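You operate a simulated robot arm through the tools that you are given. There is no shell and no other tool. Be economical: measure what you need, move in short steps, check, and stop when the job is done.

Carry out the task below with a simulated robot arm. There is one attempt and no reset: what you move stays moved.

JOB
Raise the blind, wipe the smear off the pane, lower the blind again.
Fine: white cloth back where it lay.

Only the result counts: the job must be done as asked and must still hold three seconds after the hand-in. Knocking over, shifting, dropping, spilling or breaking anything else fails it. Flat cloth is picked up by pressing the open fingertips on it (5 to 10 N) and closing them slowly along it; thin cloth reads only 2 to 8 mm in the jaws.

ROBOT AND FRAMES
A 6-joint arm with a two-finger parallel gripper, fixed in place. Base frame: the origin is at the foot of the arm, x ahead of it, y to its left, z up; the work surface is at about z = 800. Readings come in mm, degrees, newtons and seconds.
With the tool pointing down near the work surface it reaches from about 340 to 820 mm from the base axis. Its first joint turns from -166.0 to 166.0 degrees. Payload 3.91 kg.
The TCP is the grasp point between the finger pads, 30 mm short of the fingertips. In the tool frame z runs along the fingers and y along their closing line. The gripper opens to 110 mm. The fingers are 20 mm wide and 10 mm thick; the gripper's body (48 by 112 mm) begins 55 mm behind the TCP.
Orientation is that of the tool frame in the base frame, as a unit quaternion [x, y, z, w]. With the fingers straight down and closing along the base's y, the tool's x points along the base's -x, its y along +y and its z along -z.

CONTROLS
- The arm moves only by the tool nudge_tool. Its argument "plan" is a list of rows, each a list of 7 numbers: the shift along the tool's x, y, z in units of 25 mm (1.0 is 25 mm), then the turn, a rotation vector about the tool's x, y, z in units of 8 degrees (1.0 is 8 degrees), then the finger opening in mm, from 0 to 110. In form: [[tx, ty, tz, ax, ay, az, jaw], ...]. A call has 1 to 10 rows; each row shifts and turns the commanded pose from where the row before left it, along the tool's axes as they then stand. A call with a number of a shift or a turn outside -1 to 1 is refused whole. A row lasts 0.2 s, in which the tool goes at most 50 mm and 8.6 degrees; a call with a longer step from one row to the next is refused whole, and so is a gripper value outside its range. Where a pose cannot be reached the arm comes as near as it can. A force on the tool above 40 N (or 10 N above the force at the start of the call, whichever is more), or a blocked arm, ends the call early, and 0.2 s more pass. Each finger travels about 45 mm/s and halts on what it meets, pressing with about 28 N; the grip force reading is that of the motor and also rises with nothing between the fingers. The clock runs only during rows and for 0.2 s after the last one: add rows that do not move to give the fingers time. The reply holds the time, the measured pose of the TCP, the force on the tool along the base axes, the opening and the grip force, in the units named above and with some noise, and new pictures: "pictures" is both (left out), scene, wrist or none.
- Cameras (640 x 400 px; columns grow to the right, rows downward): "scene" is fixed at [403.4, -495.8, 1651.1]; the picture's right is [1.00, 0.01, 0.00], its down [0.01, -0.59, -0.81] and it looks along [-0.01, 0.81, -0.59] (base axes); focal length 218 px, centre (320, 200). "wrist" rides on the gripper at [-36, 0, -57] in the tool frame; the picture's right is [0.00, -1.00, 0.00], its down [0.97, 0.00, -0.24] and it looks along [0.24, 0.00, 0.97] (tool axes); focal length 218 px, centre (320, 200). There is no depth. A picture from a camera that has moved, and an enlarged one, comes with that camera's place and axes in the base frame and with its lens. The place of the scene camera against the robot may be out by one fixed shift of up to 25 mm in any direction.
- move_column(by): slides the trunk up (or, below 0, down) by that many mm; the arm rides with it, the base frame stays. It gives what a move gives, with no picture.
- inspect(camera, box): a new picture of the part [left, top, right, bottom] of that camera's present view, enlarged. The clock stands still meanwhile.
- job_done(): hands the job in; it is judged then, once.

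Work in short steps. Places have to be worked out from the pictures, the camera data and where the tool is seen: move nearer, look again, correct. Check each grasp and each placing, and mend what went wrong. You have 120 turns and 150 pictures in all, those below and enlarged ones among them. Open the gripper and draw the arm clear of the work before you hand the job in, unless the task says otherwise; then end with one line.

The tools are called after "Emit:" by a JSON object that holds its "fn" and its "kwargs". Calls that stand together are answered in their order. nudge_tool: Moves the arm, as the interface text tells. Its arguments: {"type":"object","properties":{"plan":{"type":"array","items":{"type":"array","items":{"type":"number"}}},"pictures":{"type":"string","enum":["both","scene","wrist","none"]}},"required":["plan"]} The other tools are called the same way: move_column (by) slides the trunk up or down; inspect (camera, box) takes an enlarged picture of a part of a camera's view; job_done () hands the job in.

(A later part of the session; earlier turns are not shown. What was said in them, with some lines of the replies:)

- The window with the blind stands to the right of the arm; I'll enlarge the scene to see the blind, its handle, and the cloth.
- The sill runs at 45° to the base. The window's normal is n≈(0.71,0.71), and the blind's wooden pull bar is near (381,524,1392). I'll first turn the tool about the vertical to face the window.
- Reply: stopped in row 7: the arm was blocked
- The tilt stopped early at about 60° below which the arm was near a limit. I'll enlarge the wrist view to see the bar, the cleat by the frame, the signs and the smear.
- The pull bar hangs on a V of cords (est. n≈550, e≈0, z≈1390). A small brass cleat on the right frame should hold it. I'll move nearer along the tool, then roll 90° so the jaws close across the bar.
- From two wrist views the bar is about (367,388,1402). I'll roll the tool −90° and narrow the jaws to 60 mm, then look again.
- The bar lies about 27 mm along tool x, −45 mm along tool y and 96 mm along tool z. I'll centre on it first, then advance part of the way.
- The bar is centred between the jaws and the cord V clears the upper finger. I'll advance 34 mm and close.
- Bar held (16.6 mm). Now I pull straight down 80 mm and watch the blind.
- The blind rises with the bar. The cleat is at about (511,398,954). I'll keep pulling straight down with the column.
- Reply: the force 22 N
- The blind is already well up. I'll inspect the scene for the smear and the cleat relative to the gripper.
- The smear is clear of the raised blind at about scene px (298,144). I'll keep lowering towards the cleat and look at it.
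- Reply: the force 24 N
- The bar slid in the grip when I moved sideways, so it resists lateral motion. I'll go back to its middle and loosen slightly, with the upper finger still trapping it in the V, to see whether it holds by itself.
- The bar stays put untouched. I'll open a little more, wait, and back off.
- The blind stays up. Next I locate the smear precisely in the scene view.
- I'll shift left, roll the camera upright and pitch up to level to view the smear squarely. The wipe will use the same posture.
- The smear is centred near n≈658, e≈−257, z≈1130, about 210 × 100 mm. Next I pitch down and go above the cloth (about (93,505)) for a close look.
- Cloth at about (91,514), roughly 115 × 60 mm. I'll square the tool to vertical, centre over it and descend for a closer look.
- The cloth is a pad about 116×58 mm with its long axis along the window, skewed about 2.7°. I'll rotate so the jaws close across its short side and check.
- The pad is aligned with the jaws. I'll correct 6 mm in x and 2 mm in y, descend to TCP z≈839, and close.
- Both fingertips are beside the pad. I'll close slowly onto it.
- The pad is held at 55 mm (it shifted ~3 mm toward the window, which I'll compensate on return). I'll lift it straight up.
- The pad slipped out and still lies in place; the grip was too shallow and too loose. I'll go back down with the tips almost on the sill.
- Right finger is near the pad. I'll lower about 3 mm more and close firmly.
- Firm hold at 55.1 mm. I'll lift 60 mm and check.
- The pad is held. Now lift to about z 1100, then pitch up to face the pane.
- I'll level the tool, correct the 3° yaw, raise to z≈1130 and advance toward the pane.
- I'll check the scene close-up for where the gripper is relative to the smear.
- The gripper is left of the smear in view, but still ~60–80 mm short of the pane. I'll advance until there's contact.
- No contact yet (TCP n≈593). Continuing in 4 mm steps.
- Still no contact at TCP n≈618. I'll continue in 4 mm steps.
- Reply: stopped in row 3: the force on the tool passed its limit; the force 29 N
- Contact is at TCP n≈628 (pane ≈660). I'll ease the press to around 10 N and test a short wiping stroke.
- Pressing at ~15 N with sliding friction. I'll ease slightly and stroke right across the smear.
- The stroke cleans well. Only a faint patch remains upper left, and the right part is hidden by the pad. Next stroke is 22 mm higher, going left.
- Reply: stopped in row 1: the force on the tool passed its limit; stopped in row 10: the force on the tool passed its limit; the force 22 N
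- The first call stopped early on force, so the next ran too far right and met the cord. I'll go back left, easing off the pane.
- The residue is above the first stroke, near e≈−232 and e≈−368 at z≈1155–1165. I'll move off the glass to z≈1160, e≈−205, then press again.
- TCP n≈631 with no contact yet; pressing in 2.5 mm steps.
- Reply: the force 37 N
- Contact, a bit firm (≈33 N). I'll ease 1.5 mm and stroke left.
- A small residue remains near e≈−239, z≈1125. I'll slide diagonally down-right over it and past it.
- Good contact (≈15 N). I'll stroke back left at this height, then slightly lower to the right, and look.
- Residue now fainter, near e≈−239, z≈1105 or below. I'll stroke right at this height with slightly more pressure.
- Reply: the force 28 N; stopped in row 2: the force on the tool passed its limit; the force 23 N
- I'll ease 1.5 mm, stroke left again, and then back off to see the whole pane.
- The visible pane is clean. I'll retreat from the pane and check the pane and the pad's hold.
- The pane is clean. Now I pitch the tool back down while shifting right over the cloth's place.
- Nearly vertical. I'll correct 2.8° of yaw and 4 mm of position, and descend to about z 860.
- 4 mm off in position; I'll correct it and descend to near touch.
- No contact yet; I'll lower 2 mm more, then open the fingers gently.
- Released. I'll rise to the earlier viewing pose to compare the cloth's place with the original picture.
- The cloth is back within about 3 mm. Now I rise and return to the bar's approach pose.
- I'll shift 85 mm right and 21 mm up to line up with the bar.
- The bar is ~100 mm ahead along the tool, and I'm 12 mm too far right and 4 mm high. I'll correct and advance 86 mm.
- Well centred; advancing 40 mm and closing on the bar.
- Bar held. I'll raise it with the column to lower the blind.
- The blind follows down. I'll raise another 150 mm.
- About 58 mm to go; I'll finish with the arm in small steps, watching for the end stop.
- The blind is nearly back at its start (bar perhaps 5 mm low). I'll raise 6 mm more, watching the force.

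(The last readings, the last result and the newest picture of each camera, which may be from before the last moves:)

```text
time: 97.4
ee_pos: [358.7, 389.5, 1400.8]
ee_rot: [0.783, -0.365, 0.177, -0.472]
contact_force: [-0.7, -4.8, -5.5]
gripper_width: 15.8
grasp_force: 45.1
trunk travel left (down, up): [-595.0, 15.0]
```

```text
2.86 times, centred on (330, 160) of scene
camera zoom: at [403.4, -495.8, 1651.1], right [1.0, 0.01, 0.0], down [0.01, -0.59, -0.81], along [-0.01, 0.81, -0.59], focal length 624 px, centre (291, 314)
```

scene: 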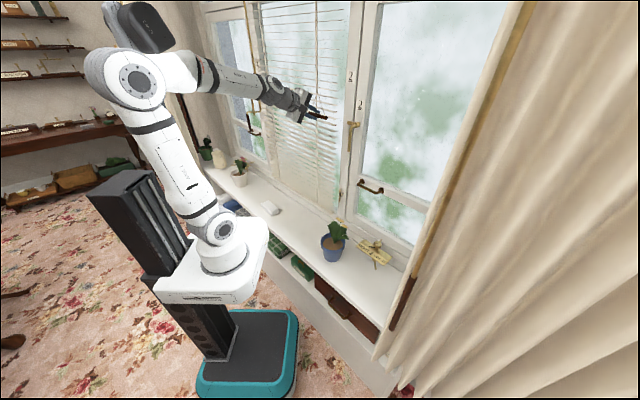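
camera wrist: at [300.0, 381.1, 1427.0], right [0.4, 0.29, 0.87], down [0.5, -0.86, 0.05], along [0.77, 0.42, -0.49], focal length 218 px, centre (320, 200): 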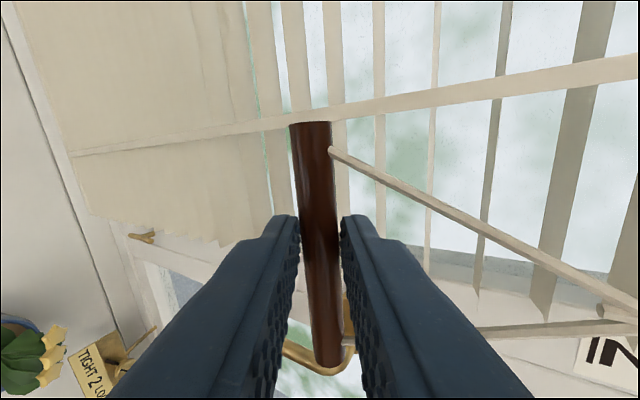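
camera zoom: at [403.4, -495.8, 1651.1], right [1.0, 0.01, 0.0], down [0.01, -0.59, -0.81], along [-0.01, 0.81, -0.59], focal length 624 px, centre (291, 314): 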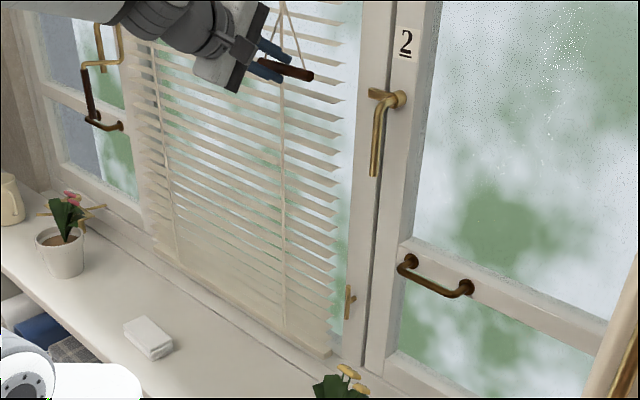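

The force turned downward, so the bar is at its end stop and the blind is fully down. Release and withdraw.

Emit:
{"fn": "nudge_tool", "kwargs": {"plan": [[0, 0, 0, 0, 0, 0, 24], [0, 0, 0, 0, 0, 0, 40], [0, 0, 0, 0, 0, 0, 56], [0, 0, 0, 0, 0, 0, 56], [0, 0, -0.8, 0, 0, 0, 56], [0, 0, -0.8, 0, 0, 0, 56], [0, 0, -1, 0, 0, 0, 56], [0, 0, -1, 0, 0, 0, 56], [0, 0, -1, 0, 0, 0, 56], [0, 0, -1, 0, 0, 0, 56]]}}

Emit:
{"fn": "inspect", "kwargs": {"camera": "scene", "box": [200, 80, 440, 230]}}

```text
time: 99.6
ee_pos: [271.3, 303.6, 1470.5]
ee_rot: [0.783, -0.364, 0.177, -0.473]
contact_force: [0.8, -0.2, -0.3]
gripper_width: 56.2
grasp_force: 0.1
trunk travel left (down, up): [-595.0, 15.0]
camera wrist: at [212.6, 295.1, 1500.9], right [0.4, 0.29, 0.87], down [0.5, -0.86, 0.05], along [0.77, 0.42, -0.49], focal length 218 px, centre (320, 200)
```

scene: 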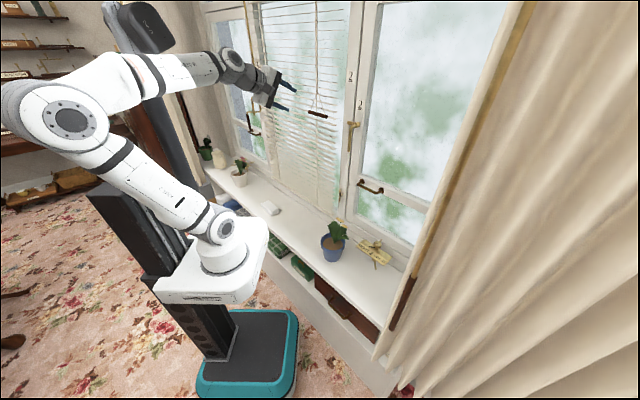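
wrist: 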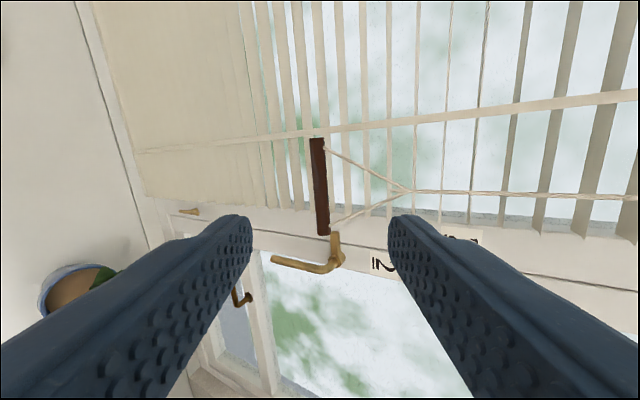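

```text
2.67 times, centred on (320, 155) of scene
camera zoom: at [403.4, -495.8, 1651.1], right [1.0, 0.01, 0.0], down [0.01, -0.59, -0.81], along [-0.01, 0.81, -0.59], focal length 582 px, centre (320, 320)
```

zoom: 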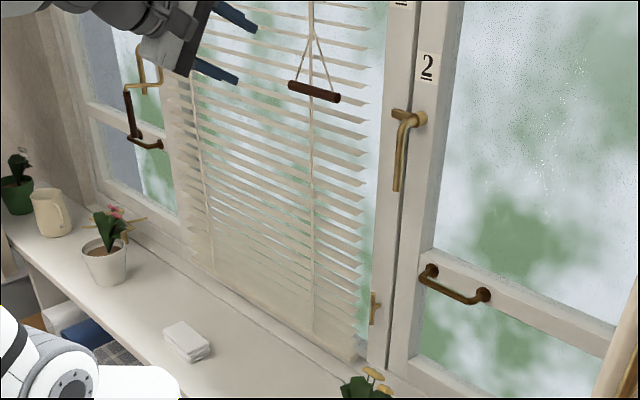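

Everything matches the starting picture: blind down, cloth in place and no smear behind the slats. I'll draw back a little more with the gripper fully open, then hand in.

Emit:
{"fn": "nudge_tool", "kwargs": {"plan": [[0, 0, -0.6, 0, 0, 0, 80], [0, 0, -0.6, 0, 0, 0, 110], [0, 0, 0, 0, 0, 0, 110]], "pictures": "none"}}

Emit:
{"fn": "job_done", "kwargs": {}}

```text
time: 100.4
ee_pos: [254.2, 286.7, 1485.0]
ee_rot: [0.782, -0.365, 0.178, -0.472]
contact_force: [-1.4, -0.2, -0.2]
gripper_width: 110.0
grasp_force: 0.1
trunk travel left (down, up): [-595.0, 15.0]
```

```text
The job is handed in.
```

I raised the blind, wiped the smear off the pane, put the white cloth back within about 3 mm of where it lay, and lowered the blind fully; the gripper is open and clear of the work.
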